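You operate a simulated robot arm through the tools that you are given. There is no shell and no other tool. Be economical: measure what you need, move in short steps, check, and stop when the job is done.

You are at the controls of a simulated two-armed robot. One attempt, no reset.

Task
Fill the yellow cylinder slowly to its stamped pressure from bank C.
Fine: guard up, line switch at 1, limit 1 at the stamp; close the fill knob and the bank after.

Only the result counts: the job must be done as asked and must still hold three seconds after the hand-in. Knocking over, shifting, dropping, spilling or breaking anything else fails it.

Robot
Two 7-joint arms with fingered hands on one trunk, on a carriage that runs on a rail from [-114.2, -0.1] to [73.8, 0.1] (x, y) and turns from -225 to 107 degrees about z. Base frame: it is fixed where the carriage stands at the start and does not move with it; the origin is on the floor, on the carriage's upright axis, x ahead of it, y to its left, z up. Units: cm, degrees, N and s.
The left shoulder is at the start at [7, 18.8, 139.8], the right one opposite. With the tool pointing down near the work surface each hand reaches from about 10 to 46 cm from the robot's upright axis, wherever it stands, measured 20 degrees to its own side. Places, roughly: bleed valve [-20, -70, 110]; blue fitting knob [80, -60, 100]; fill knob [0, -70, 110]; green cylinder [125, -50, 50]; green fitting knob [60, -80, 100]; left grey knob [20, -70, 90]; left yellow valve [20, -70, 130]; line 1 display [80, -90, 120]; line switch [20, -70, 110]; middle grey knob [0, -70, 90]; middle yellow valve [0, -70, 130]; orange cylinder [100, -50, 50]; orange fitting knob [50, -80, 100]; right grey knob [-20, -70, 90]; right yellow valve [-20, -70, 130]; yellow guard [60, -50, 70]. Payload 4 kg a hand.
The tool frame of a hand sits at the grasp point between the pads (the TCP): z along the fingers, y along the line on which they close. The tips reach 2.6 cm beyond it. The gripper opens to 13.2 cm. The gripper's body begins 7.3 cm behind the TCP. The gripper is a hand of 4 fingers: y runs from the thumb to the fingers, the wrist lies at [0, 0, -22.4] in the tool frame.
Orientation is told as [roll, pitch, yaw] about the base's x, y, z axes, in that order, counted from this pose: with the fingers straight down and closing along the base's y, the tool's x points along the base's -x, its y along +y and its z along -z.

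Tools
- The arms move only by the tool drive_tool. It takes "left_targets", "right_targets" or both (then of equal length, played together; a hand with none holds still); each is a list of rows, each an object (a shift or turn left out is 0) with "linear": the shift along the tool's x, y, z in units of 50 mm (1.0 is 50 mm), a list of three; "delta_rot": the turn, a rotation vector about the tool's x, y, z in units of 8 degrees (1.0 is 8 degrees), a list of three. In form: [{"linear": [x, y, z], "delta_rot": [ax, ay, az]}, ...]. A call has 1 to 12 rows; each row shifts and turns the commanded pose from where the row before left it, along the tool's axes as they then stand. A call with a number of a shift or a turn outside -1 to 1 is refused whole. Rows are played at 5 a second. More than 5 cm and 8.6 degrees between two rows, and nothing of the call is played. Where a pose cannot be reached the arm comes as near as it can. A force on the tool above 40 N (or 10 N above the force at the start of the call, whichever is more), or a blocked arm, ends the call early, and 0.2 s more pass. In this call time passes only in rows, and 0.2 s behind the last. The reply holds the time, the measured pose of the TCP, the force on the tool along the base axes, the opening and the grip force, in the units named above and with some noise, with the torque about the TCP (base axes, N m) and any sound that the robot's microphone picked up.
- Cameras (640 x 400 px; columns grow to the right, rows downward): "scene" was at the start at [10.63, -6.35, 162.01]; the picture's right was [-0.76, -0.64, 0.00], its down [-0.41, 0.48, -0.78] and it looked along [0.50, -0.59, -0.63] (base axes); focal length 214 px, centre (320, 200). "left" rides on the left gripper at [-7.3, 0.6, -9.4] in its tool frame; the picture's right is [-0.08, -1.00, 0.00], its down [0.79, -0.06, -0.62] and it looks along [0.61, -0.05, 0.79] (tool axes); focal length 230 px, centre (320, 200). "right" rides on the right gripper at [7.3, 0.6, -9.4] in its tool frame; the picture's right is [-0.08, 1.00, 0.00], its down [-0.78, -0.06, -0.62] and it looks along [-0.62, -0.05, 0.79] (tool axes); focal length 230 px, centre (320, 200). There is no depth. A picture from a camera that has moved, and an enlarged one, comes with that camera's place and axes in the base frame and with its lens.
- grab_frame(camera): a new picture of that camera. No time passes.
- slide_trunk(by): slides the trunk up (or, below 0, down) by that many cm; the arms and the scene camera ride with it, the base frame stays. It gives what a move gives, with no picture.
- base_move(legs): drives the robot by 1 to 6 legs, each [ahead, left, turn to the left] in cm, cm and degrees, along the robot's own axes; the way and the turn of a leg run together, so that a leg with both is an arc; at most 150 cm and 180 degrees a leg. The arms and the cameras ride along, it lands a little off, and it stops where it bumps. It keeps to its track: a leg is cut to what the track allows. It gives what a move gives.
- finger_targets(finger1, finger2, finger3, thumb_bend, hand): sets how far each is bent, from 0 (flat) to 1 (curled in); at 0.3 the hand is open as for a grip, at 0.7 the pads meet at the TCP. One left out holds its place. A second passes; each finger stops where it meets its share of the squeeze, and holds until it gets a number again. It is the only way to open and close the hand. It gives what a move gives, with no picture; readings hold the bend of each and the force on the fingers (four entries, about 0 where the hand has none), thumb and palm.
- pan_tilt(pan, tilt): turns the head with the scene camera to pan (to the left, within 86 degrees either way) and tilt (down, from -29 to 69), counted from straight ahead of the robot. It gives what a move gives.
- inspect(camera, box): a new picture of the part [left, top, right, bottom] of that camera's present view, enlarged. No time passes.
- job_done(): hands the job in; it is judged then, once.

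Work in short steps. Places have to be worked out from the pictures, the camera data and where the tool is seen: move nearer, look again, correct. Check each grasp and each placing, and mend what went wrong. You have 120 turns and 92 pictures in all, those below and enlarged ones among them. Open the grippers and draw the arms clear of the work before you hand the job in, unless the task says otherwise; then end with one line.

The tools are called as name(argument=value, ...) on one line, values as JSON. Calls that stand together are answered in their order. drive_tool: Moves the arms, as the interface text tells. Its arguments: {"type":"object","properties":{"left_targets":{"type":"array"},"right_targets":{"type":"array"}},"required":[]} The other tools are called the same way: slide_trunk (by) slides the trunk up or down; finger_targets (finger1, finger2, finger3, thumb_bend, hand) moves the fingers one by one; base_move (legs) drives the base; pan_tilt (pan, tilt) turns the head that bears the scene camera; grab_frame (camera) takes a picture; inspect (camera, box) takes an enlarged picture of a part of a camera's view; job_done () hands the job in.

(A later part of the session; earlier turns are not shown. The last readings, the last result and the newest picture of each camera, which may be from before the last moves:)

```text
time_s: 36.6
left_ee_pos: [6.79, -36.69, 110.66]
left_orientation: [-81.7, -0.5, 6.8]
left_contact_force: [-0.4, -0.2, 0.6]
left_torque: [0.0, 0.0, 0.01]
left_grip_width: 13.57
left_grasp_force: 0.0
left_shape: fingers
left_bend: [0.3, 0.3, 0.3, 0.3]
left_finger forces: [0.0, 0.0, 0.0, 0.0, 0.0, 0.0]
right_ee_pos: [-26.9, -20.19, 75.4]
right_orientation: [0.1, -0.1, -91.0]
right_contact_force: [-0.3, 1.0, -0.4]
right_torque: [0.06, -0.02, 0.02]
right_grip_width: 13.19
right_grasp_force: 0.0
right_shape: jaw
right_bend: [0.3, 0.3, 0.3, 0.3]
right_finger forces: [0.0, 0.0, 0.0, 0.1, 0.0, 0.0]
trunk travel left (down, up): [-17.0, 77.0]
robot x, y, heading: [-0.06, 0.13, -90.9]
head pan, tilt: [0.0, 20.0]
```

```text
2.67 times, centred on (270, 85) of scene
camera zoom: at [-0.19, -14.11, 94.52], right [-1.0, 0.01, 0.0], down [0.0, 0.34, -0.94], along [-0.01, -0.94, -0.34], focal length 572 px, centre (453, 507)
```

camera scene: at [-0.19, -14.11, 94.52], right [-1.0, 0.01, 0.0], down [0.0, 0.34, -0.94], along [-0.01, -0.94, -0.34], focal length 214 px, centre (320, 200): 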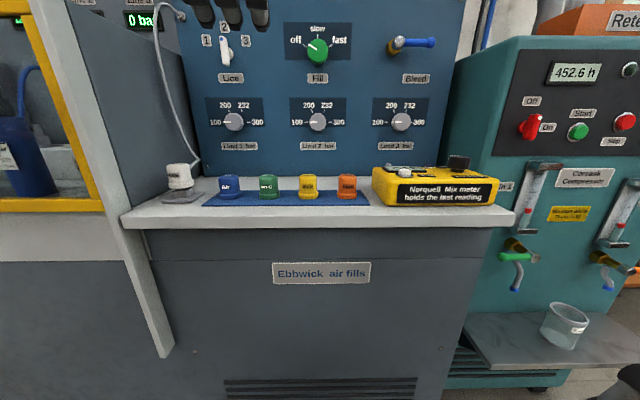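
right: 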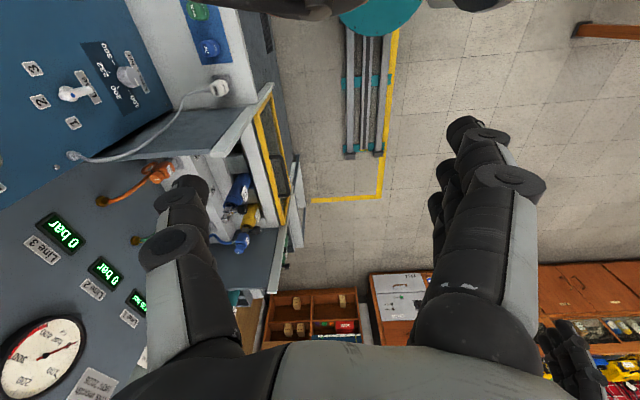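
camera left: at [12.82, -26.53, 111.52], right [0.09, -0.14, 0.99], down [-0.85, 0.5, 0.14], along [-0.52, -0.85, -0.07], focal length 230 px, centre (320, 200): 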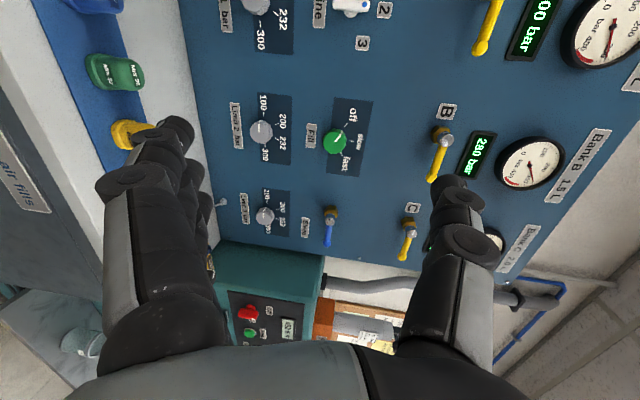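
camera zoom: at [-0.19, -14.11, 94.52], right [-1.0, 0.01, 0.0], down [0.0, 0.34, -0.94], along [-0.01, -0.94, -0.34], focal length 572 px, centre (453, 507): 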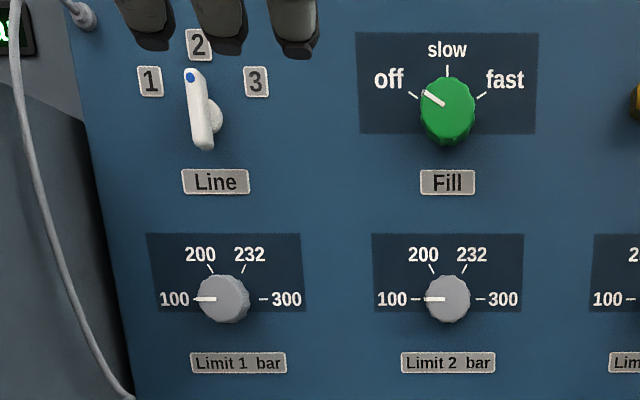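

Settings: line at 2, limit 1 at 100, fill off. The limit knobs are at z≈94.5, 60° per step. I square up the hand, part-close it to clear the bench caps, and move in front of the limit 1 knob (x≈20).

finger_targets(hand="left", finger1=0.45, finger2=0.45, finger3=0.45, thumb_bend=0.45)

drive_tool(left_targets=[{"linear": [0, 0, 0.6]}, {"delta_rot": [0.5, 0, 0]}, {"delta_rot": [0.5, 0, 0]}, {"delta_rot": [0, 0.85, 0]}, {"linear": [-0.66, 0.6, 0]}, {"linear": [-0.66, 0.6, 0]}, {"linear": [-0.66, 0.6, 0]}, {"linear": [-0.66, 0.6, 0]}, {"linear": [0, 0.7, 0]}])

grab_frame(camera="left")

grab_frame(camera="scene")

```text
time_s: 37.6
left_ee_pos: [6.69, -36.61, 110.69]
left_orientation: [-81.7, -0.5, 6.9]
left_contact_force: [0.0, -0.3, 0.2]
left_torque: [0.01, 0.02, -0.01]
left_grip_width: 8.79
left_grasp_force: 0.1
left_shape: fingers
left_bend: [0.45, 0.45, 0.45, 0.45]
left_finger forces: [0.0, 0.1, 0.0, 0.0, 0.0, 0.1]
right_ee_pos: [-26.84, -20.27, 75.56]
right_orientation: [0.1, -0.1, -90.9]
right_contact_force: [0.3, -0.5, 0.5]
right_torque: [-0.01, 0.01, 0.0]
right_grip_width: 13.18
right_grasp_force: 0.1
right_shape: jaw
right_bend: [0.3, 0.3, 0.3, 0.3]
right_finger forces: [0.0, 0.0, 0.0, 0.0, 0.0, 0.1]
trunk travel left (down, up): [-17.0, 77.0]
robot x, y, heading: [-0.27, 0.31, -91.1]
head pan, tilt: [0.0, 20.0]
```

```text
time_s: 39.6
left_ee_pos: [20.38, -39.46, 94.95]
left_orientation: [-89.6, -0.4, 0.0]
left_contact_force: [-0.5, 0.1, 0.5]
left_torque: [0.02, -0.01, 0.02]
left_grip_width: 8.8
left_grasp_force: 0.0
left_shape: fingers
left_bend: [0.45, 0.45, 0.45, 0.45]
left_finger forces: [0.0, 0.1, 0.1, 0.0, 0.0, 0.0]
right_ee_pos: [-26.84, -20.3, 75.43]
right_orientation: [0.1, -0.1, -90.9]
right_contact_force: [0.0, 0.0, -0.3]
right_torque: [0.0, 0.0, 0.01]
right_grip_width: 13.19
right_grasp_force: 0.1
right_shape: jaw
right_bend: [0.3, 0.3, 0.3, 0.3]
right_finger forces: [0.0, 0.1, 0.0, 0.0, 0.0, 0.1]
trunk travel left (down, up): [-17.0, 77.0]
robot x, y, heading: [0.02, 0.11, -90.8]
head pan, tilt: [0.0, 20.0]
```

```text
63 pictures are left
camera left: at [27.59, -30.21, 94.39], right [0.07, -0.01, 1.0], down [-0.79, 0.62, 0.06], along [-0.61, -0.79, 0.04], focal length 230 px, centre (320, 200)
```

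left: 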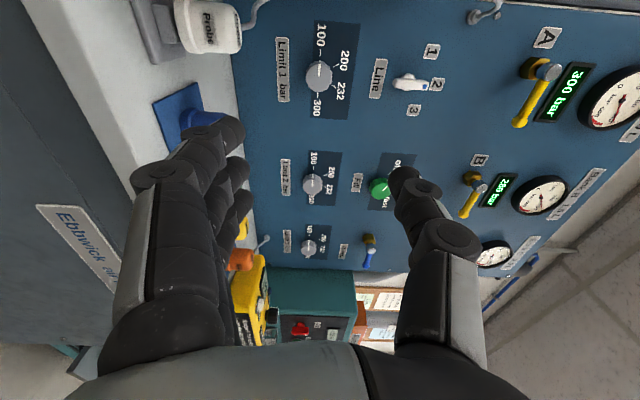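

```text
62 pictures are left
camera scene: at [-0.19, -14.11, 94.54], right [-1.0, 0.01, 0.0], down [0.0, 0.34, -0.94], along [-0.01, -0.94, -0.34], focal length 214 px, centre (320, 200)
```

scene: 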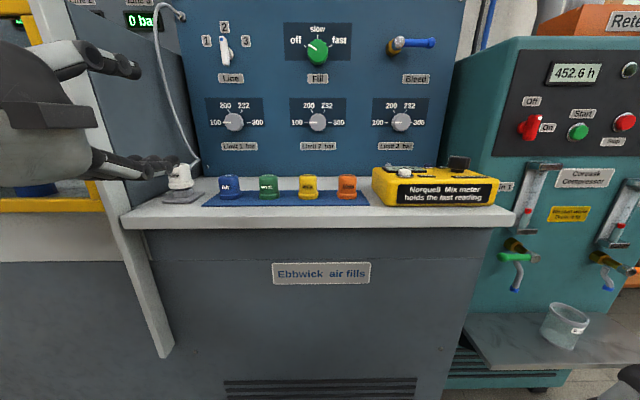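

Triangulated, the knob is at about [20.9, −71, 94.5]. I advance to y≈−60 and look again.

drive_tool(left_targets=[{"linear": [0, 0, 0.9]}, {"linear": [0, 0, 0.9]}, {"linear": [0, 0, 0.9]}, {"linear": [-0.1, 0, 0.9]}, {"linear": [0, 0, 0.5]}])

grab_frame(camera="left")

grab_frame(camera="scene")

```text
time_s: 40.8
left_ee_pos: [20.75, -60.21, 94.48]
left_orientation: [-89.6, -0.4, -0.1]
left_contact_force: [-0.2, 0.4, 0.5]
left_torque: [0.01, 0.0, 0.01]
left_grip_width: 8.78
left_grasp_force: 0.1
left_shape: fingers
left_bend: [0.45, 0.45, 0.45, 0.45]
left_finger forces: [0.1, 0.0, 0.0, 0.0, 0.0, 0.0]
right_ee_pos: [-26.94, -20.21, 75.46]
right_orientation: [0.0, -0.2, -90.9]
right_contact_force: [-0.6, -0.3, 0.4]
right_torque: [0.02, -0.01, -0.01]
right_grip_width: 13.2
right_grasp_force: 0.0
right_shape: jaw
right_bend: [0.3, 0.3, 0.3, 0.3]
right_finger forces: [0.0, 0.1, 0.0, 0.0, 0.0, 0.0]
trunk travel left (down, up): [-17.0, 77.0]
robot x, y, heading: [-0.06, -0.2, -91.0]
head pan, tilt: [0.0, 20.0]
```

```text
61 pictures are left
camera left: at [28.06, -50.8, 94.02], right [0.07, -0.01, 1.0], down [-0.79, 0.62, 0.06], along [-0.61, -0.79, 0.04], focal length 230 px, centre (320, 200)
```

left: 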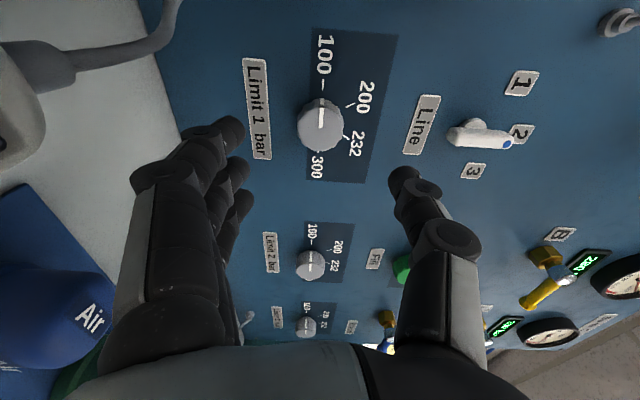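

```text
60 pictures are left
camera scene: at [-0.19, -14.13, 94.53], right [-1.0, 0.01, 0.0], down [0.0, 0.34, -0.94], along [-0.01, -0.94, -0.34], focal length 214 px, centre (320, 200)
```

scene: 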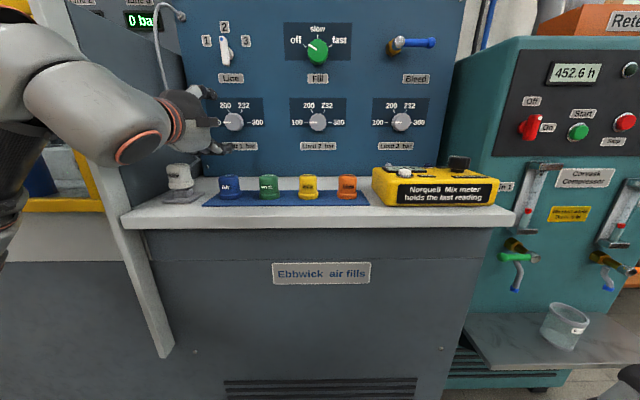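

Knob centre refined to [20.7, −72, 94.4], and the hand is aligned with it. I advance to y≈−69.5.

drive_tool(left_targets=[{"linear": [0, 0, 0.8]}, {"linear": [0, 0, 0.6]}, {"linear": [0, 0, 0.4]}])

grab_frame(camera="left")

```text
time_s: 41.6
left_ee_pos: [20.73, -67.05, 95.57]
left_orientation: [-91.0, -0.8, -0.3]
left_contact_force: [0.2, 0.2, 0.2]
left_torque: [0.0, -0.03, 0.02]
left_grip_width: 8.78
left_grasp_force: 0.2
left_shape: fingers
left_bend: [0.45, 0.45, 0.45, 0.45]
left_finger forces: [0.0, 0.0, 0.0, 0.0, 0.1, 0.0]
right_ee_pos: [-26.76, -19.25, 75.54]
right_orientation: [0.1, -1.0, -90.6]
right_contact_force: [0.6, -0.7, -0.9]
right_torque: [-0.01, -0.01, 0.01]
right_grip_width: 13.19
right_grasp_force: 0.0
right_shape: jaw
right_bend: [0.3, 0.3, 0.3, 0.3]
right_finger forces: [0.0, 0.1, 0.1, 0.1, 0.0, 0.0]
trunk travel left (down, up): [-17.0, 77.0]
robot x, y, heading: [-0.1, -0.05, -90.5]
head pan, tilt: [0.0, 20.0]
```

```text
59 pictures are left
camera left: at [28.13, -57.69, 94.89], right [0.06, 0.02, 1.0], down [-0.78, 0.62, 0.04], along [-0.62, -0.78, 0.05], focal length 230 px, centre (320, 200)
```

left: 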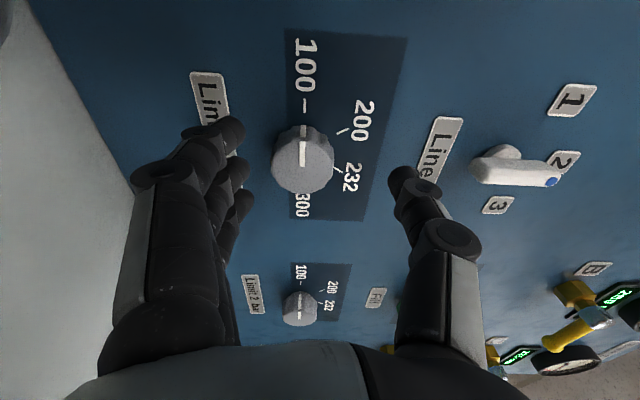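

The hand came up short and the trunk leaned, so some other part of the arm may be pressing on something. I check the scene view.

pan_tilt(pan=40, tilt=30)

grab_frame(camera="scene")

```text
time_s: 42.7
left_ee_pos: [20.85, -66.91, 95.91]
left_orientation: [-91.1, -0.8, -0.4]
left_contact_force: [-0.4, -0.3, 0.6]
left_torque: [0.01, 0.02, 0.02]
left_grip_width: 8.77
left_grasp_force: 0.0
left_shape: fingers
left_bend: [0.45, 0.45, 0.45, 0.45]
left_finger forces: [0.1, 0.0, 0.1, 0.0, 0.0, 0.0]
right_ee_pos: [-26.75, -19.25, 75.72]
right_orientation: [0.1, -1.1, -90.8]
right_contact_force: [-0.4, -0.1, -0.1]
right_torque: [-0.02, 0.01, -0.01]
right_grip_width: 13.16
right_grasp_force: 0.1
right_shape: jaw
right_bend: [0.3, 0.3, 0.3, 0.3]
right_finger forces: [0.0, 0.0, 0.0, 0.0, 0.1, 0.1]
trunk travel left (down, up): [-17.0, 77.0]
robot x, y, heading: [0.03, 0.1, -90.5]
head pan, tilt: [40.0, 30.0]
```

```text
58 pictures are left
camera scene: at [5.81, -10.4, 93.09], right [-0.77, -0.63, 0.01], down [-0.32, 0.37, -0.87], along [0.55, -0.68, -0.49], focal length 214 px, centre (320, 200)
```

scene: 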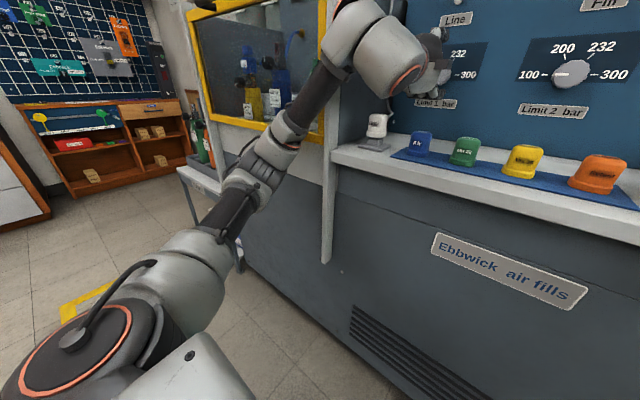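

The left elbow/forearm presses on the guard bay's wall edge. I back off, move the robot 18 cm right, and bring the hand back over.

drive_tool(left_targets=[{"linear": [0, 0, -0.6]}, {"linear": [0, 0, -0.8]}, {"linear": [0, 0, -0.8]}, {"linear": [0, 0, -0.8]}])

base_move(legs=[[0, -20, 0]])

grab_frame(camera="scene")

```text
time_s: 43.7
left_ee_pos: [20.93, -53.85, 94.93]
left_orientation: [-89.6, -0.4, 0.0]
left_contact_force: [0.2, -0.4, 0.0]
left_torque: [0.0, 0.0, 0.0]
left_grip_width: 8.76
left_grasp_force: 0.0
left_shape: fingers
left_bend: [0.45, 0.45, 0.45, 0.45]
left_finger forces: [0.1, 0.0, 0.1, 0.0, 0.0, 0.0]
right_ee_pos: [-26.92, -20.21, 75.44]
right_orientation: [0.1, -0.1, -90.9]
right_contact_force: [-0.2, 0.5, 0.0]
right_torque: [-0.02, -0.01, 0.03]
right_grip_width: 13.21
right_grasp_force: 0.0
right_shape: jaw
right_bend: [0.3, 0.3, 0.3, 0.3]
right_finger forces: [0.0, 0.0, 0.0, 0.0, 0.0, 0.1]
trunk travel left (down, up): [-17.0, 77.0]
robot x, y, heading: [-0.11, 0.06, -90.8]
head pan, tilt: [40.0, 30.0]
```

```text
time_s: 45.3
left_ee_pos: [0.95, -53.79, 95.04]
left_orientation: [-89.6, -0.5, 0.3]
left_contact_force: [0.4, 0.1, 0.2]
left_torque: [-0.03, 0.0, 0.0]
left_grip_width: 8.78
left_grasp_force: 0.0
left_shape: fingers
left_bend: [0.45, 0.45, 0.45, 0.45]
left_finger forces: [0.1, 0.1, 0.0, 0.1, 0.0, 0.1]
right_ee_pos: [-47.09, -20.33, 75.36]
right_orientation: [0.1, -0.1, -90.7]
right_contact_force: [0.0, -0.3, 1.0]
right_torque: [0.0, 0.01, 0.01]
right_grip_width: 13.18
right_grasp_force: 0.2
right_shape: jaw
right_bend: [0.3, 0.3, 0.3, 0.3]
right_finger forces: [0.0, 0.0, 0.0, 0.0, 0.0, 0.0]
trunk travel left (down, up): [-17.0, 77.0]
robot x, y, heading: [-20.34, 0.13, -90.6]
head pan, tilt: [40.0, 30.0]
```

```text
57 pictures are left
camera scene: at [-14.52, -11.8, 92.93], right [-0.77, -0.64, 0.0], down [-0.32, 0.39, -0.87], along [0.55, -0.67, -0.5], focal length 214 px, centre (320, 200)
```

scene: 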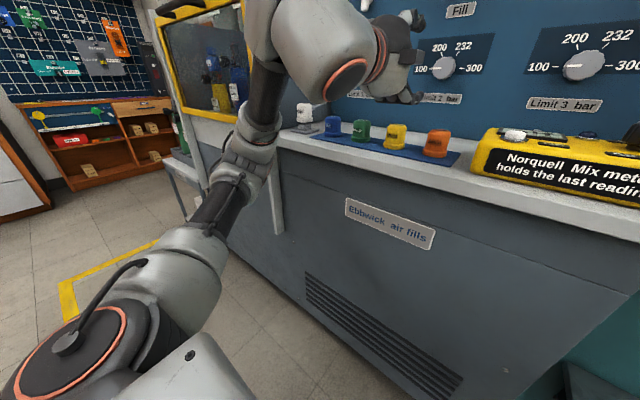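

The shoulder is low (z≈69), so the elbow sits at bench height. I raise the trunk 30 cm, and bring the hand back down and over to limit 1, so the arm comes in from above.

slide_trunk(by=32)

drive_tool(left_targets=[{"linear": [-0.5, 0.8, 0]}, {"linear": [-0.5, 0.8, 0]}, {"linear": [-0.5, 0.8, 0]}, {"linear": [-0.5, 0.8, 0]}, {"linear": [-0.5, 0.8, 0]}, {"linear": [-0.5, 0.8, 0]}, {"linear": [-0.5, 0.8, 0]}, {"linear": [-0.46, 0.8, 0]}])

grab_frame(camera="scene")

```text
time_s: 48.4
left_ee_pos: [1.01, -53.86, 126.98]
left_orientation: [-89.5, -0.3, 0.4]
left_contact_force: [0.0, -0.1, -0.1]
left_torque: [0.02, 0.0, -0.02]
left_grip_width: 8.79
left_grasp_force: 0.0
left_shape: fingers
left_bend: [0.45, 0.45, 0.45, 0.45]
left_finger forces: [0.0, 0.0, 0.0, 0.0, 0.0, 0.0]
right_ee_pos: [-47.05, -20.23, 107.36]
right_orientation: [0.2, -0.1, -90.6]
right_contact_force: [-0.1, -0.2, 0.0]
right_torque: [0.0, 0.01, -0.01]
right_grip_width: 13.2
right_grasp_force: 0.0
right_shape: jaw
right_bend: [0.3, 0.3, 0.3, 0.3]
right_finger forces: [0.0, 0.0, 0.1, 0.1, 0.1, 0.0]
trunk travel left (down, up): [-49.0, 45.0]
robot x, y, heading: [-20.35, 0.37, -90.6]
head pan, tilt: [40.0, 30.0]
```

```text
time_s: 50.2
left_ee_pos: [21.47, -53.6, 95.11]
left_orientation: [-89.8, -0.4, 0.2]
left_contact_force: [0.1, 0.4, 0.8]
left_torque: [-0.01, 0.01, 0.0]
left_grip_width: 8.78
left_grasp_force: 0.2
left_shape: fingers
left_bend: [0.45, 0.45, 0.45, 0.45]
left_finger forces: [0.0, 0.0, 0.0, 0.0, 0.0, 0.0]
right_ee_pos: [-47.01, -20.33, 107.52]
right_orientation: [0.2, -0.1, -90.6]
right_contact_force: [0.6, -0.1, -1.0]
right_torque: [0.0, 0.03, -0.01]
right_grip_width: 13.19
right_grasp_force: 0.1
right_shape: jaw
right_bend: [0.3, 0.3, 0.3, 0.3]
right_finger forces: [0.0, 0.0, 0.1, 0.1, 0.1, 0.1]
trunk travel left (down, up): [-49.0, 45.0]
robot x, y, heading: [-20.55, -0.17, -90.3]
head pan, tilt: [40.0, 30.0]
```

```text
56 pictures are left
camera scene: at [-14.48, -11.77, 124.95], right [-0.77, -0.64, 0.0], down [-0.32, 0.39, -0.87], along [0.55, -0.67, -0.5], focal length 214 px, centre (320, 200)
```

scene: 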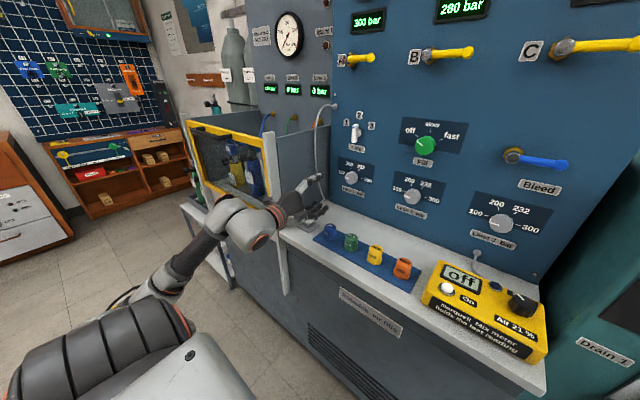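

The arm is now clear of the wall and the view is good. Advance onto the limit 1 knob.

drive_tool(left_targets=[{"linear": [0.15, 0.12, 0.7]}, {"linear": [0, 0, 0.7]}, {"linear": [0, 0, 0.7]}, {"linear": [0, 0, 0.6]}, {"linear": [0, 0, 0.4]}])

grab_frame(camera="left")

```text
time_s: 51.4
left_ee_pos: [20.3, -68.97, 94.07]
left_orientation: [-89.7, -0.4, 0.3]
left_contact_force: [0.0, 0.1, 0.1]
left_torque: [0.02, 0.02, -0.02]
left_grip_width: 8.75
left_grasp_force: 0.1
left_shape: fingers
left_bend: [0.45, 0.45, 0.45, 0.45]
left_finger forces: [0.0, 0.0, 0.1, 0.0, 0.1, 0.0]
right_ee_pos: [-46.97, -20.32, 107.41]
right_orientation: [0.1, -0.1, -90.6]
right_contact_force: [-0.8, 0.8, 0.0]
right_torque: [0.02, 0.01, -0.02]
right_grip_width: 13.21
right_grasp_force: 0.0
right_shape: jaw
right_bend: [0.3, 0.3, 0.3, 0.3]
right_finger forces: [0.0, 0.0, 0.0, 0.1, 0.0, 0.0]
trunk travel left (down, up): [-49.0, 45.0]
robot x, y, heading: [-20.44, 0.24, -90.5]
head pan, tilt: [40.0, 30.0]
```

```text
55 pictures are left
camera left: at [27.59, -59.67, 93.53], right [0.07, -0.01, 1.0], down [-0.79, 0.61, 0.06], along [-0.61, -0.79, 0.04], focal length 230 px, centre (320, 200)
```

left: 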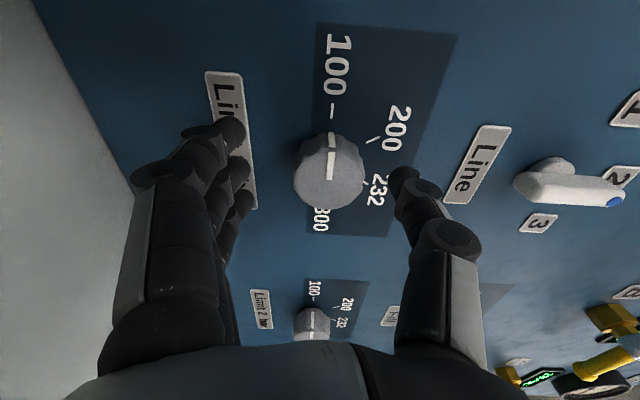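

Knob face at y≈−71.2. Advance 2.7 cm more with a small correction, then close on it.

drive_tool(left_targets=[{"linear": [-0.06, -0.06, 0.3]}, {"linear": [0, 0, 0.25]}])

finger_targets(hand="left", finger1=0.7, finger2=0.7, finger3=0.7, thumb_bend=0.7)

grab_frame(camera="left")

```text
time_s: 51.9
left_ee_pos: [20.56, -70.33, 94.55]
left_orientation: [-89.7, -0.3, 0.2]
left_contact_force: [-1.5, 13.1, -0.8]
left_torque: [-0.56, -0.05, -0.11]
left_grip_width: 8.81
left_grasp_force: 6.4
left_shape: fingers
left_bend: [0.45, 0.45, 0.45, 0.45]
left_finger forces: [0.0, 0.2, 1.1, 0.0, 11.5, 0.0]
right_ee_pos: [-46.87, -20.37, 107.49]
right_orientation: [0.1, -0.2, -90.5]
right_contact_force: [0.8, -0.4, 0.3]
right_torque: [0.03, 0.03, -0.01]
right_grip_width: 13.16
right_grasp_force: 0.1
right_shape: jaw
right_bend: [0.3, 0.3, 0.3, 0.3]
right_finger forces: [0.0, 0.0, 0.0, 0.1, 0.1, 0.1]
trunk travel left (down, up): [-49.0, 45.0]
robot x, y, heading: [-20.21, -0.04, -90.3]
head pan, tilt: [40.0, 30.0]
stopped in row 2 (left hand): the force on the tool passed its limit at 56 N (the readings are from after the stop); the commanded pose is now the measured one
```

```text
time_s: 52.9
left_ee_pos: [20.76, -70.36, 94.48]
left_orientation: [-89.9, -0.4, 0.3]
left_contact_force: [2.4, 3.6, 1.6]
left_torque: [-0.02, 0.02, 0.05]
left_grip_width: 3.1
left_grasp_force: 16.5
left_shape: fingers
left_bend: [0.68, 0.61, 0.63, 0.63]
left_finger forces: [1.8, 8.9, 5.4, 0.0, 16.7, 0.0]
right_ee_pos: [-46.89, -20.3, 107.46]
right_orientation: [0.1, -0.2, -90.6]
right_contact_force: [0.2, -0.9, -0.7]
right_torque: [-0.03, 0.0, 0.0]
right_grip_width: 13.19
right_grasp_force: 0.1
right_shape: jaw
right_bend: [0.3, 0.3, 0.3, 0.3]
right_finger forces: [0.1, 0.0, 0.1, 0.0, 0.0, 0.0]
trunk travel left (down, up): [-49.0, 45.0]
robot x, y, heading: [-20.12, 0.12, -90.7]
head pan, tilt: [40.0, 30.0]
```

```text
54 pictures are left
camera left: at [27.93, -60.97, 93.99], right [0.07, 0.0, 1.0], down [-0.79, 0.61, 0.06], along [-0.61, -0.79, 0.04], focal length 230 px, centre (320, 200)
```

left: 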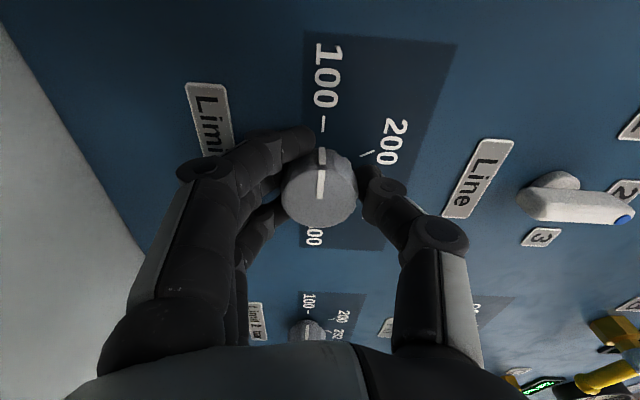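

The knob is held (16 N). I rotate +60° about the tool axis, clockwise toward 200.

drive_tool(left_targets=[{"delta_rot": [0, 0, 0.94]}, {"delta_rot": [0, 0, 0.94]}, {"delta_rot": [0, 0, 0.94]}, {"delta_rot": [0, 0, 0.94]}, {"delta_rot": [0, 0, 0.94]}, {"delta_rot": [0, 0, 0.94]}, {"delta_rot": [0, 0, 0.94]}, {"delta_rot": [0, 0, 0.94]}])

grab_frame(camera="left")

```text
time_s: 54.7
left_ee_pos: [20.62, -70.27, 94.55]
left_orientation: [-89.8, -60.6, 0.1]
left_contact_force: [2.3, -4.0, 16.0]
left_torque: [-0.34, 0.08, 0.07]
left_grip_width: 3.11
left_grasp_force: 16.3
left_shape: fingers
left_bend: [0.68, 0.61, 0.64, 0.63]
left_finger forces: [3.8, 7.3, 4.0, 0.0, 18.6, 0.0]
right_ee_pos: [-47.04, -20.33, 107.49]
right_orientation: [0.2, -0.1, -90.5]
right_contact_force: [0.2, 1.0, 1.3]
right_torque: [-0.01, -0.01, -0.01]
right_grip_width: 13.16
right_grasp_force: 0.1
right_shape: jaw
right_bend: [0.3, 0.3, 0.3, 0.3]
right_finger forces: [0.0, 0.0, 0.0, 0.1, 0.1, 0.0]
trunk travel left (down, up): [-49.0, 45.0]
robot x, y, heading: [-20.18, 0.09, -90.4]
head pan, tilt: [40.0, 30.0]
```

```text
53 pictures are left
camera left: at [24.57, -60.96, 100.7], right [-0.83, 0.0, 0.56], down [-0.44, 0.62, -0.65], along [-0.34, -0.79, -0.51], focal length 230 px, centre (320, 200)
```

left: 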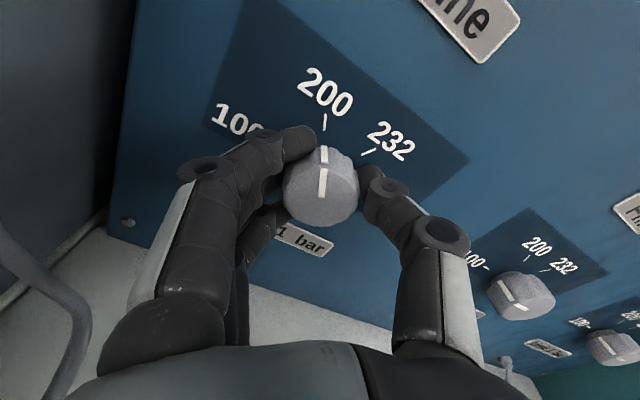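

The knob points to 200. I open and back off, then check.

finger_targets(hand="left", finger1=0.4, finger2=0.4, finger3=0.4, thumb_bend=0.4)

drive_tool(left_targets=[{"linear": [0, 0, -0.5]}, {"linear": [0, 0, -0.6]}, {"linear": [0, 0, -0.6]}])

grab_frame(camera="left")

```text
time_s: 55.7
left_ee_pos: [20.65, -70.43, 94.28]
left_orientation: [-89.3, -60.6, -0.3]
left_contact_force: [0.0, 0.4, -0.1]
left_torque: [0.0, -0.04, 0.0]
left_grip_width: 10.33
left_grasp_force: 0.1
left_shape: fingers
left_bend: [0.4, 0.4, 0.4, 0.4]
left_finger forces: [0.0, 0.1, 0.1, 0.1, 0.4, 0.1]
right_ee_pos: [-46.97, -20.43, 107.41]
right_orientation: [0.2, -0.1, -90.5]
right_contact_force: [-0.9, 0.6, 0.2]
right_torque: [0.0, -0.02, -0.03]
right_grip_width: 13.2
right_grasp_force: 0.0
right_shape: jaw
right_bend: [0.3, 0.3, 0.3, 0.3]
right_finger forces: [0.1, 0.0, 0.0, 0.1, 0.0, 0.1]
trunk travel left (down, up): [-49.0, 45.0]
robot x, y, heading: [-20.05, 0.06, -90.6]
head pan, tilt: [40.0, 30.0]
```

```text
time_s: 56.5
left_ee_pos: [20.67, -61.94, 94.52]
left_orientation: [-89.5, -60.5, -0.2]
left_contact_force: [1.0, -0.3, 0.0]
left_torque: [-0.02, -0.02, 0.04]
left_grip_width: 10.34
left_grasp_force: 0.1
left_shape: fingers
left_bend: [0.4, 0.4, 0.4, 0.4]
left_finger forces: [0.0, 0.1, 0.1, 0.0, 0.0, 0.0]
right_ee_pos: [-47.03, -20.41, 107.43]
right_orientation: [0.1, -0.1, -90.7]
right_contact_force: [-0.1, -0.1, 0.3]
right_torque: [0.01, 0.0, 0.01]
right_grip_width: 13.21
right_grasp_force: 0.0
right_shape: jaw
right_bend: [0.3, 0.3, 0.3, 0.3]
right_finger forces: [0.1, 0.0, 0.1, 0.0, 0.1, 0.1]
trunk travel left (down, up): [-49.0, 45.0]
robot x, y, heading: [-20.16, 0.48, -90.6]
head pan, tilt: [40.0, 30.0]
```

```text
52 pictures are left
camera left: at [24.61, -52.57, 100.64], right [-0.83, -0.01, 0.56], down [-0.44, 0.62, -0.65], along [-0.34, -0.79, -0.52], focal length 230 px, centre (320, 200)
```

left: 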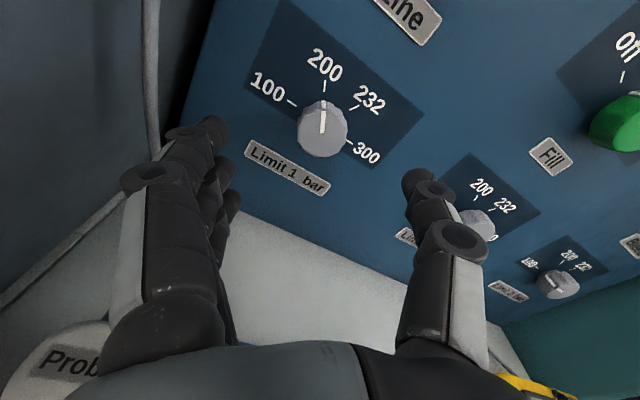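

Limit 1 stands at 200. Next the line switch (centre ≈[20.5, −71, 108]): I rise 13.7 cm at this standoff and look.

drive_tool(left_targets=[{"linear": [-0.6, -0.345, 0]}, {"linear": [-0.6, -0.345, 0]}, {"linear": [-0.6, -0.345, 0]}, {"linear": [-0.6, -0.345, 0]}])

grab_frame(camera="left")

inspect(camera="scene", box=[230, 60, 480, 260])

```text
time_s: 57.5
left_ee_pos: [20.6, -61.9, 108.48]
left_orientation: [-89.5, -60.4, -0.3]
left_contact_force: [0.2, 0.0, -1.1]
left_torque: [0.0, 0.04, -0.02]
left_grip_width: 10.33
left_grasp_force: 0.1
left_shape: fingers
left_bend: [0.4, 0.4, 0.4, 0.4]
left_finger forces: [0.0, 0.0, 0.1, 0.0, 0.0, 0.0]
right_ee_pos: [-47.07, -20.41, 107.42]
right_orientation: [0.3, -0.1, -90.6]
right_contact_force: [1.1, -0.5, 0.0]
right_torque: [0.04, -0.01, 0.0]
right_grip_width: 13.16
right_grasp_force: 0.1
right_shape: jaw
right_bend: [0.3, 0.3, 0.3, 0.3]
right_finger forces: [0.1, 0.0, 0.1, 0.1, 0.0, 0.0]
trunk travel left (down, up): [-49.0, 45.0]
robot x, y, heading: [-20.18, 0.05, -90.6]
head pan, tilt: [40.0, 30.0]
```

```text
51 pictures are left
camera left: at [24.59, -52.61, 114.61], right [-0.83, -0.01, 0.56], down [-0.44, 0.62, -0.65], along [-0.34, -0.79, -0.52], focal length 230 px, centre (320, 200)
```

left: 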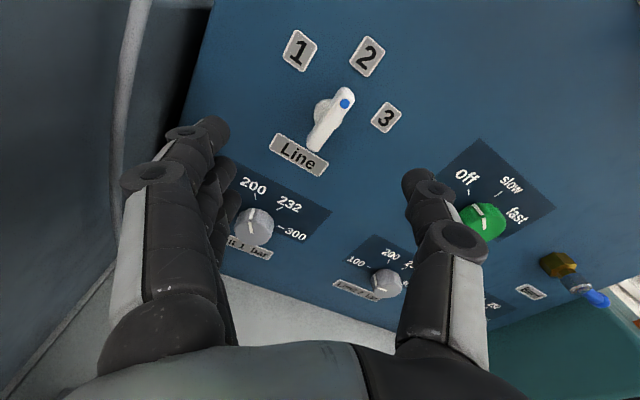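

```text
2.00 times, centred on (355, 160) of scene
camera zoom: at [-14.53, -11.78, 124.92], right [-0.77, -0.64, 0.0], down [-0.32, 0.39, -0.87], along [0.55, -0.67, -0.5], focal length 429 px, centre (250, 280)
```

zoom: 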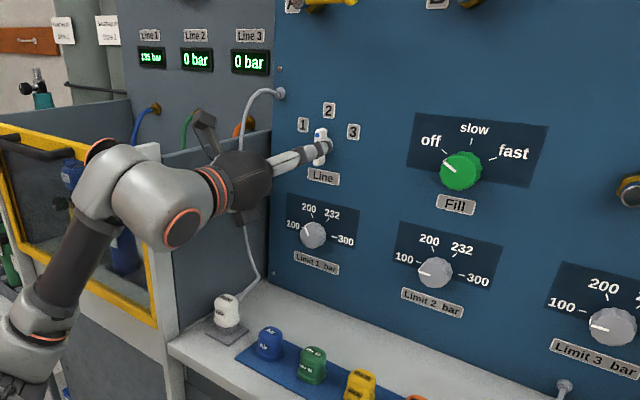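

The switch pivot is at ≈[21, −72, 109.6]. I centre on it and advance, open fingers on the left and thumb on the right.

drive_tool(left_targets=[{"linear": [-0.22, -0.05, 0.5]}, {"linear": [0, 0, 0.5]}, {"linear": [0, 0, 0.4]}, {"linear": [0, 0, 0.24]}])

grab_frame(camera="left")

```text
time_s: 58.5
left_ee_pos: [21.1, -70.13, 109.56]
left_orientation: [-89.4, -60.6, -0.2]
left_contact_force: [0.7, 0.7, -1.1]
left_torque: [0.01, 0.0, -0.01]
left_grip_width: 10.32
left_grasp_force: 0.1
left_shape: fingers
left_bend: [0.4, 0.4, 0.4, 0.4]
left_finger forces: [0.0, 0.1, 0.0, 0.1, 0.0, 0.1]
right_ee_pos: [-47.06, -20.26, 107.44]
right_orientation: [0.0, -0.1, -90.6]
right_contact_force: [0.6, 0.2, -1.0]
right_torque: [-0.02, -0.02, 0.03]
right_grip_width: 13.17
right_grasp_force: 0.1
right_shape: jaw
right_bend: [0.3, 0.3, 0.3, 0.3]
right_finger forces: [0.1, 0.0, 0.1, 0.0, 0.0, 0.0]
trunk travel left (down, up): [-49.0, 45.0]
robot x, y, heading: [-20.33, -0.21, -90.4]
head pan, tilt: [40.0, 30.0]
```

```text
49 pictures are left
camera left: at [24.98, -60.9, 115.52], right [-0.83, -0.01, 0.56], down [-0.44, 0.62, -0.65], along [-0.34, -0.79, -0.52], focal length 230 px, centre (320, 200)
```

left: 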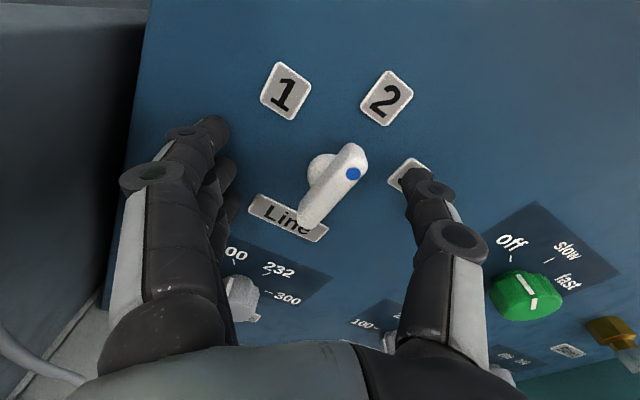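

Lever sits between fingers and thumb. Close on it.

finger_targets(hand="left", finger1=0.7, finger2=0.7, finger3=0.7, thumb_bend=0.7)

grab_frame(camera="left")

```text
time_s: 59.5
left_ee_pos: [20.8, -70.23, 109.6]
left_orientation: [-89.4, -60.6, -0.2]
left_contact_force: [-3.1, -3.1, 3.1]
left_torque: [-0.09, 0.0, -0.01]
left_grip_width: 2.0
left_grasp_force: 5.0
left_shape: fingers
left_bend: [0.7, 0.69, 0.67, 0.67]
left_finger forces: [0.0, 0.6, 1.7, 0.1, 6.7, 0.0]
right_ee_pos: [-47.07, -20.43, 107.38]
right_orientation: [0.2, 0.0, -90.5]
right_contact_force: [0.1, -0.6, -0.1]
right_torque: [0.01, 0.0, -0.03]
right_grip_width: 13.2
right_grasp_force: 0.1
right_shape: jaw
right_bend: [0.3, 0.3, 0.3, 0.3]
right_finger forces: [0.0, 0.0, 0.0, 0.0, 0.1, 0.0]
trunk travel left (down, up): [-49.0, 45.0]
robot x, y, heading: [-19.97, 0.46, -90.6]
head pan, tilt: [40.0, 30.0]
```

```text
48 pictures are left
camera left: at [24.87, -60.87, 115.57], right [-0.83, -0.01, 0.56], down [-0.44, 0.62, -0.65], along [-0.34, -0.79, -0.52], focal length 230 px, centre (320, 200)
```

left: 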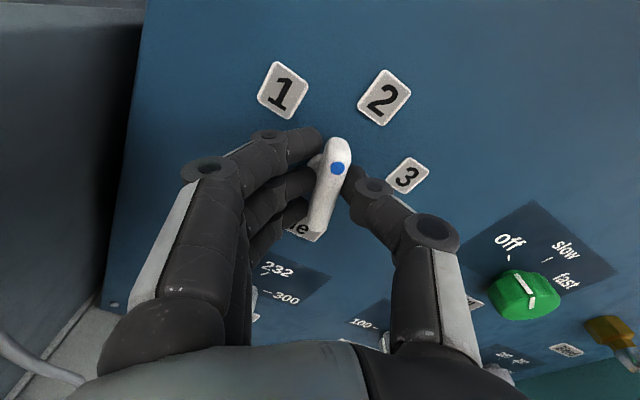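

The lever is gripped and already began turning. Rotate −45° toward 1.

drive_tool(left_targets=[{"delta_rot": [0, 0, -0.94]}, {"delta_rot": [0, 0, -0.94]}, {"delta_rot": [0, 0, -0.94]}, {"delta_rot": [0, 0, -0.94]}, {"delta_rot": [0, 0, -0.94]}, {"delta_rot": [0, 0, -0.94]}])

grab_frame(camera="left")

```text
time_s: 60.9
left_ee_pos: [20.83, -70.24, 109.4]
left_orientation: [-89.7, -15.4, 0.1]
left_contact_force: [-3.1, 1.0, -0.2]
left_torque: [0.05, -0.28, -0.08]
left_grip_width: 1.99
left_grasp_force: 7.9
left_shape: fingers
left_bend: [0.7, 0.69, 0.67, 0.67]
left_finger forces: [0.1, 1.6, 6.1, 0.0, 8.8, 0.1]
right_ee_pos: [-46.91, -20.4, 107.35]
right_orientation: [0.2, -0.1, -90.6]
right_contact_force: [-0.9, -0.3, 0.3]
right_torque: [0.03, 0.01, -0.01]
right_grip_width: 13.18
right_grasp_force: 0.1
right_shape: jaw
right_bend: [0.3, 0.3, 0.3, 0.3]
right_finger forces: [0.0, 0.1, 0.0, 0.0, 0.0, 0.0]
trunk travel left (down, up): [-49.0, 45.0]
robot x, y, heading: [-20.34, 0.01, -90.7]
head pan, tilt: [40.0, 30.0]
```

```text
47 pictures are left
camera left: at [27.98, -60.83, 110.75], right [-0.19, -0.01, 0.98], down [-0.78, 0.61, -0.15], along [-0.6, -0.79, -0.12], focal length 230 px, centre (320, 200)
```

left: 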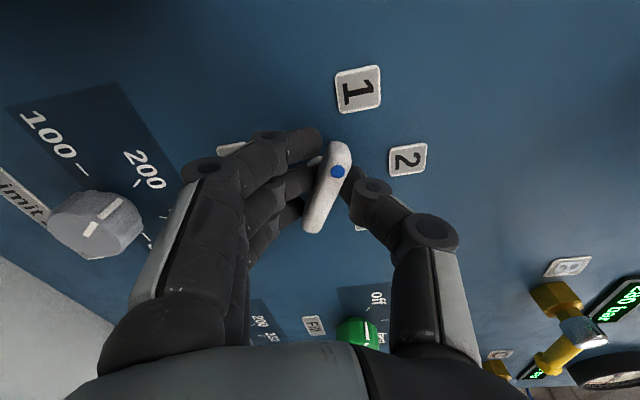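

The lever nearly points at 1 (≈143° of 150°). I turn 8° more and look at the torque.

drive_tool(left_targets=[{"delta_rot": [0, 0, -0.6]}, {"delta_rot": [0, 0, -0.5]}])

finger_targets(hand="left", finger1=0.4, finger2=0.4, finger3=0.4, thumb_bend=0.4)

drive_tool(left_targets=[{"linear": [0, 0, -0.7]}, {"linear": [0, 0, -0.8]}, {"linear": [0, 0, -0.8]}])

grab_frame(camera="left")

```text
time_s: 61.5
left_ee_pos: [20.8, -70.21, 109.31]
left_orientation: [-89.7, -6.6, 0.2]
left_contact_force: [-2.1, 2.6, -1.3]
left_torque: [0.13, -0.53, -0.12]
left_grip_width: 2.0
left_grasp_force: 12.3
left_shape: fingers
left_bend: [0.7, 0.68, 0.65, 0.67]
left_finger forces: [0.0, 1.8, 10.9, 0.0, 12.1, 0.0]
right_ee_pos: [-47.01, -20.29, 107.41]
right_orientation: [0.2, 0.0, -90.6]
right_contact_force: [0.3, 0.3, -0.1]
right_torque: [-0.01, 0.01, 0.01]
right_grip_width: 13.2
right_grasp_force: 0.0
right_shape: jaw
right_bend: [0.3, 0.3, 0.3, 0.3]
right_finger forces: [0.0, 0.0, 0.1, 0.0, 0.0, 0.0]
trunk travel left (down, up): [-49.0, 45.0]
robot x, y, heading: [-20.4, -0.1, -90.4]
head pan, tilt: [40.0, 30.0]
```

```text
time_s: 62.5
left_ee_pos: [21.05, -70.11, 109.38]
left_orientation: [-89.7, -6.6, 0.2]
left_contact_force: [0.1, -0.6, 0.4]
left_torque: [-0.01, 0.0, -0.02]
left_grip_width: 10.28
left_grasp_force: 0.1
left_shape: fingers
left_bend: [0.4, 0.4, 0.4, 0.4]
left_finger forces: [0.0, 0.0, 0.1, 0.0, 0.1, 0.0]
right_ee_pos: [-46.99, -20.41, 107.37]
right_orientation: [0.1, -0.1, -90.6]
right_contact_force: [0.1, 0.4, 0.2]
right_torque: [0.04, -0.02, 0.0]
right_grip_width: 13.2
right_grasp_force: 0.1
right_shape: jaw
right_bend: [0.3, 0.3, 0.3, 0.3]
right_finger forces: [0.0, 0.1, 0.0, 0.0, 0.0, 0.0]
trunk travel left (down, up): [-49.0, 45.0]
robot x, y, heading: [-20.44, -0.22, -90.5]
head pan, tilt: [40.0, 30.0]
```

```text
time_s: 63.3
left_ee_pos: [20.78, -58.49, 109.43]
left_orientation: [-89.8, -6.6, 0.2]
left_contact_force: [0.2, -0.4, -0.3]
left_torque: [0.02, 0.03, 0.0]
left_grip_width: 10.3
left_grasp_force: 0.0
left_shape: fingers
left_bend: [0.4, 0.4, 0.4, 0.4]
left_finger forces: [0.0, 0.0, 0.1, 0.0, 0.0, 0.0]
right_ee_pos: [-46.97, -20.21, 107.51]
right_orientation: [0.2, -0.2, -90.7]
right_contact_force: [-0.7, -0.3, -0.5]
right_torque: [-0.03, 0.01, 0.04]
right_grip_width: 13.17
right_grasp_force: 0.0
right_shape: jaw
right_bend: [0.3, 0.3, 0.3, 0.3]
right_finger forces: [0.0, 0.1, 0.0, 0.1, 0.1, 0.0]
trunk travel left (down, up): [-49.0, 45.0]
robot x, y, heading: [-20.03, 0.21, -90.4]
head pan, tilt: [40.0, 30.0]
```

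```text
46 pictures are left
camera left: at [28.09, -49.13, 109.69], right [-0.04, 0.0, 1.0], down [-0.79, 0.61, -0.03], along [-0.61, -0.79, -0.03], focal length 230 px, centre (320, 200)
```

left: 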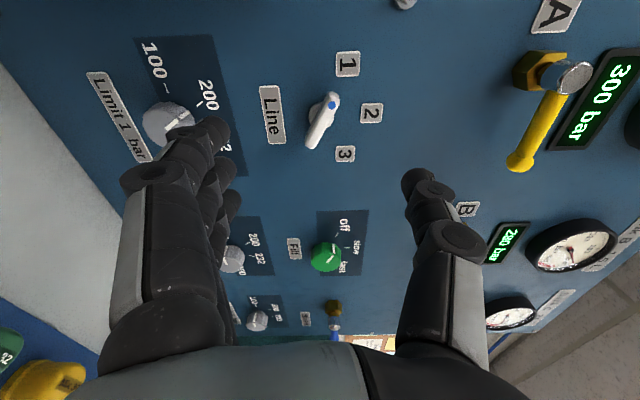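

Check the switch from the head camera.

inspect(camera="scene", box=[320, 90, 420, 170])

inspect(camera="left", box=[250, 40, 410, 170])

```text
5.00 times, centred on (370, 130) of scene
camera zoom: at [-14.44, -11.69, 124.94], right [-0.77, -0.64, 0.0], down [-0.32, 0.38, -0.87], along [0.55, -0.67, -0.5], focal length 1072 px, centre (70, 550)
```

zoom: 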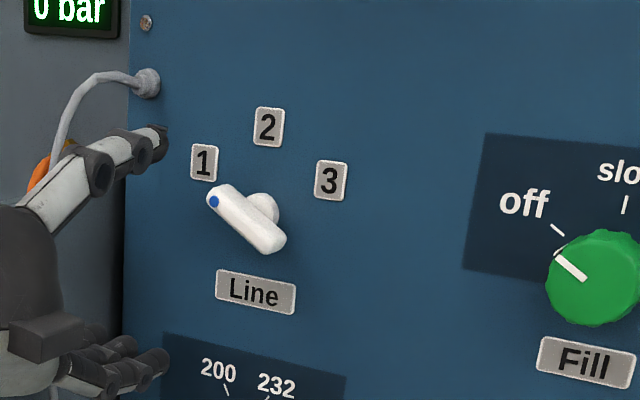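

```text
3.08 times, centred on (330, 105) of left
camera zoom: at [28.09, -49.13, 109.69], right [-0.04, 0.0, 1.0], down [-0.79, 0.61, -0.03], along [-0.61, -0.79, -0.03], focal length 708 px, centre (289, 492)
```

zoom: 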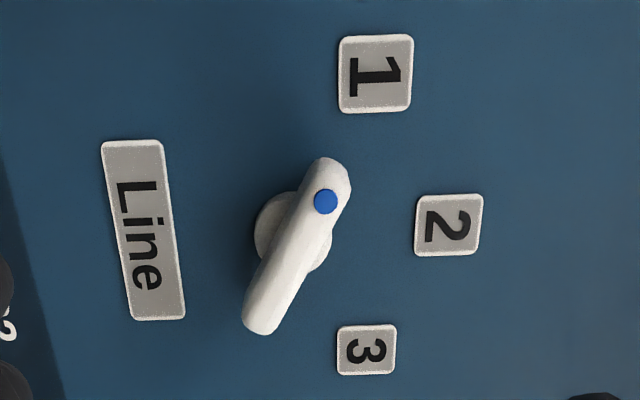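

The switch is at 1. Next is bank C: I drive 15 cm right and look at its lever.

base_move(legs=[[0, -18, 0]])

pan_tilt(pan=15, tilt=15)

grab_frame(camera="scene")

```text
time_s: 64.8
left_ee_pos: [2.87, -58.68, 109.27]
left_orientation: [-89.7, -6.6, 0.2]
left_contact_force: [-0.6, 0.5, 1.5]
left_torque: [0.0, 0.02, 0.03]
left_grip_width: 10.31
left_grasp_force: 0.1
left_shape: fingers
left_bend: [0.4, 0.4, 0.4, 0.4]
left_finger forces: [0.0, 0.0, 0.0, 0.0, 0.0, 0.0]
right_ee_pos: [-64.91, -20.43, 107.41]
right_orientation: [0.1, -0.1, -90.6]
right_contact_force: [0.4, 1.0, 0.3]
right_torque: [-0.02, -0.03, 0.0]
right_grip_width: 13.19
right_grasp_force: 0.1
right_shape: jaw
right_bend: [0.3, 0.3, 0.3, 0.3]
right_finger forces: [0.0, 0.1, 0.0, 0.1, 0.1, 0.0]
trunk travel left (down, up): [-49.0, 45.0]
robot x, y, heading: [-37.99, -0.25, -90.4]
head pan, tilt: [40.0, 30.0]
```

```text
time_s: 65.7
left_ee_pos: [2.96, -58.58, 109.41]
left_orientation: [-89.6, -6.6, 0.2]
left_contact_force: [-0.1, -0.1, 0.6]
left_torque: [-0.01, 0.02, 0.01]
left_grip_width: 10.33
left_grasp_force: 0.1
left_shape: fingers
left_bend: [0.4, 0.4, 0.4, 0.4]
left_finger forces: [0.1, 0.0, 0.0, 0.0, 0.1, 0.1]
right_ee_pos: [-64.85, -20.49, 107.45]
right_orientation: [0.0, -0.1, -90.7]
right_contact_force: [0.2, -0.4, -0.7]
right_torque: [0.0, -0.01, 0.02]
right_grip_width: 13.19
right_grasp_force: 0.1
right_shape: jaw
right_bend: [0.3, 0.3, 0.3, 0.3]
right_finger forces: [0.1, 0.2, 0.0, 0.0, 0.0, 0.1]
trunk travel left (down, up): [-49.0, 45.0]
robot x, y, heading: [-38.02, -0.05, -90.4]
head pan, tilt: [15.0, 15.0]
```

```text
43 pictures are left
camera scene: at [-35.7, -13.89, 127.34], right [-0.97, -0.25, 0.0], down [-0.07, 0.25, -0.97], along [0.24, -0.93, -0.26], focal length 214 px, centre (320, 200)
```

scene: 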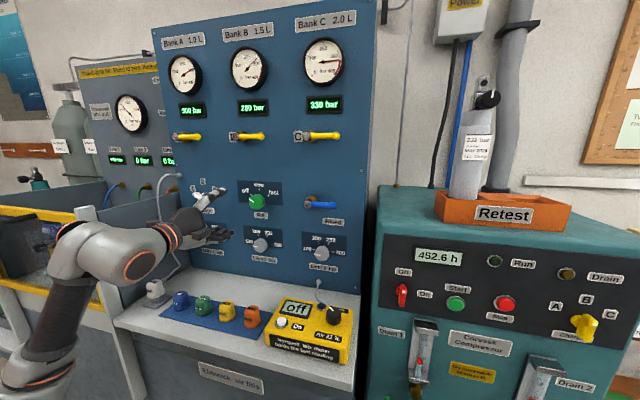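

inspect(camera="scene", box=[160, 80, 360, 230])

```text
2.67 times, centred on (260, 155) of scene
camera zoom: at [-35.7, -13.89, 127.34], right [-0.97, -0.25, 0.0], down [-0.07, 0.25, -0.97], along [0.24, -0.93, -0.26], focal length 572 px, centre (480, 320)
```

zoom: 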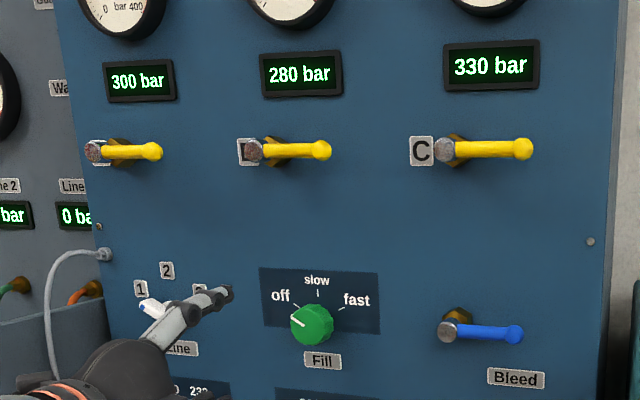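

Bank C reads 330 bar; its lever points right from a stem at ≈[−18, −69, 129], tip at x≈−26. I bring the left hand in front of it, a little above, at standoff.

drive_tool(left_targets=[{"linear": [0.527, -0.664, 0]}, {"linear": [0.527, -0.664, 0]}, {"linear": [0.527, -0.664, 0]}, {"linear": [0.527, -0.664, 0]}, {"linear": [0.527, -0.664, 0]}, {"linear": [0.527, -0.664, 0]}, {"linear": [0.527, -0.664, 0]}, {"linear": [0.527, -0.664, 0]}, {"linear": [0.527, -0.5, 0]}])

grab_frame(camera="left")

```text
time_s: 67.7
left_ee_pos: [-24.13, -59.02, 135.47]
left_orientation: [-89.6, -6.7, 0.1]
left_contact_force: [-0.3, 0.1, -0.5]
left_torque: [0.01, -0.01, 0.02]
left_grip_width: 10.34
left_grasp_force: 0.0
left_shape: fingers
left_bend: [0.4, 0.4, 0.4, 0.4]
left_finger forces: [0.0, 0.0, 0.0, 0.1, 0.0, 0.0]
right_ee_pos: [-64.94, -20.35, 107.43]
right_orientation: [0.2, -0.1, -90.6]
right_contact_force: [-0.4, 0.4, 0.0]
right_torque: [0.05, -0.01, 0.03]
right_grip_width: 13.19
right_grasp_force: 0.0
right_shape: jaw
right_bend: [0.3, 0.3, 0.3, 0.3]
right_finger forces: [0.0, 0.1, 0.1, 0.1, 0.0, 0.0]
trunk travel left (down, up): [-49.0, 45.0]
robot x, y, heading: [-37.9, -0.08, -90.3]
head pan, tilt: [15.0, 15.0]
```

```text
41 pictures are left
camera left: at [-16.92, -49.68, 135.76], right [-0.04, 0.0, 1.0], down [-0.79, 0.61, -0.03], along [-0.61, -0.79, -0.03], focal length 230 px, centre (320, 200)
```

left: 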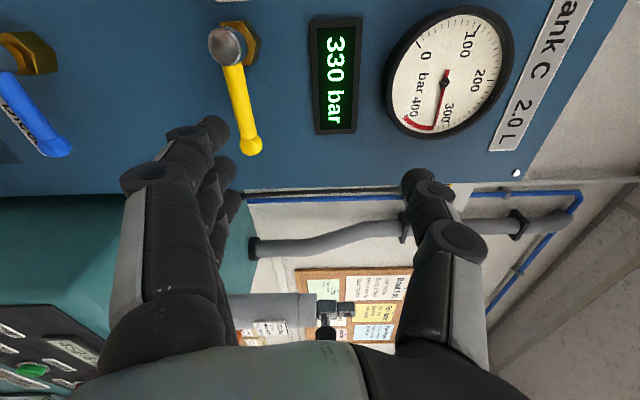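

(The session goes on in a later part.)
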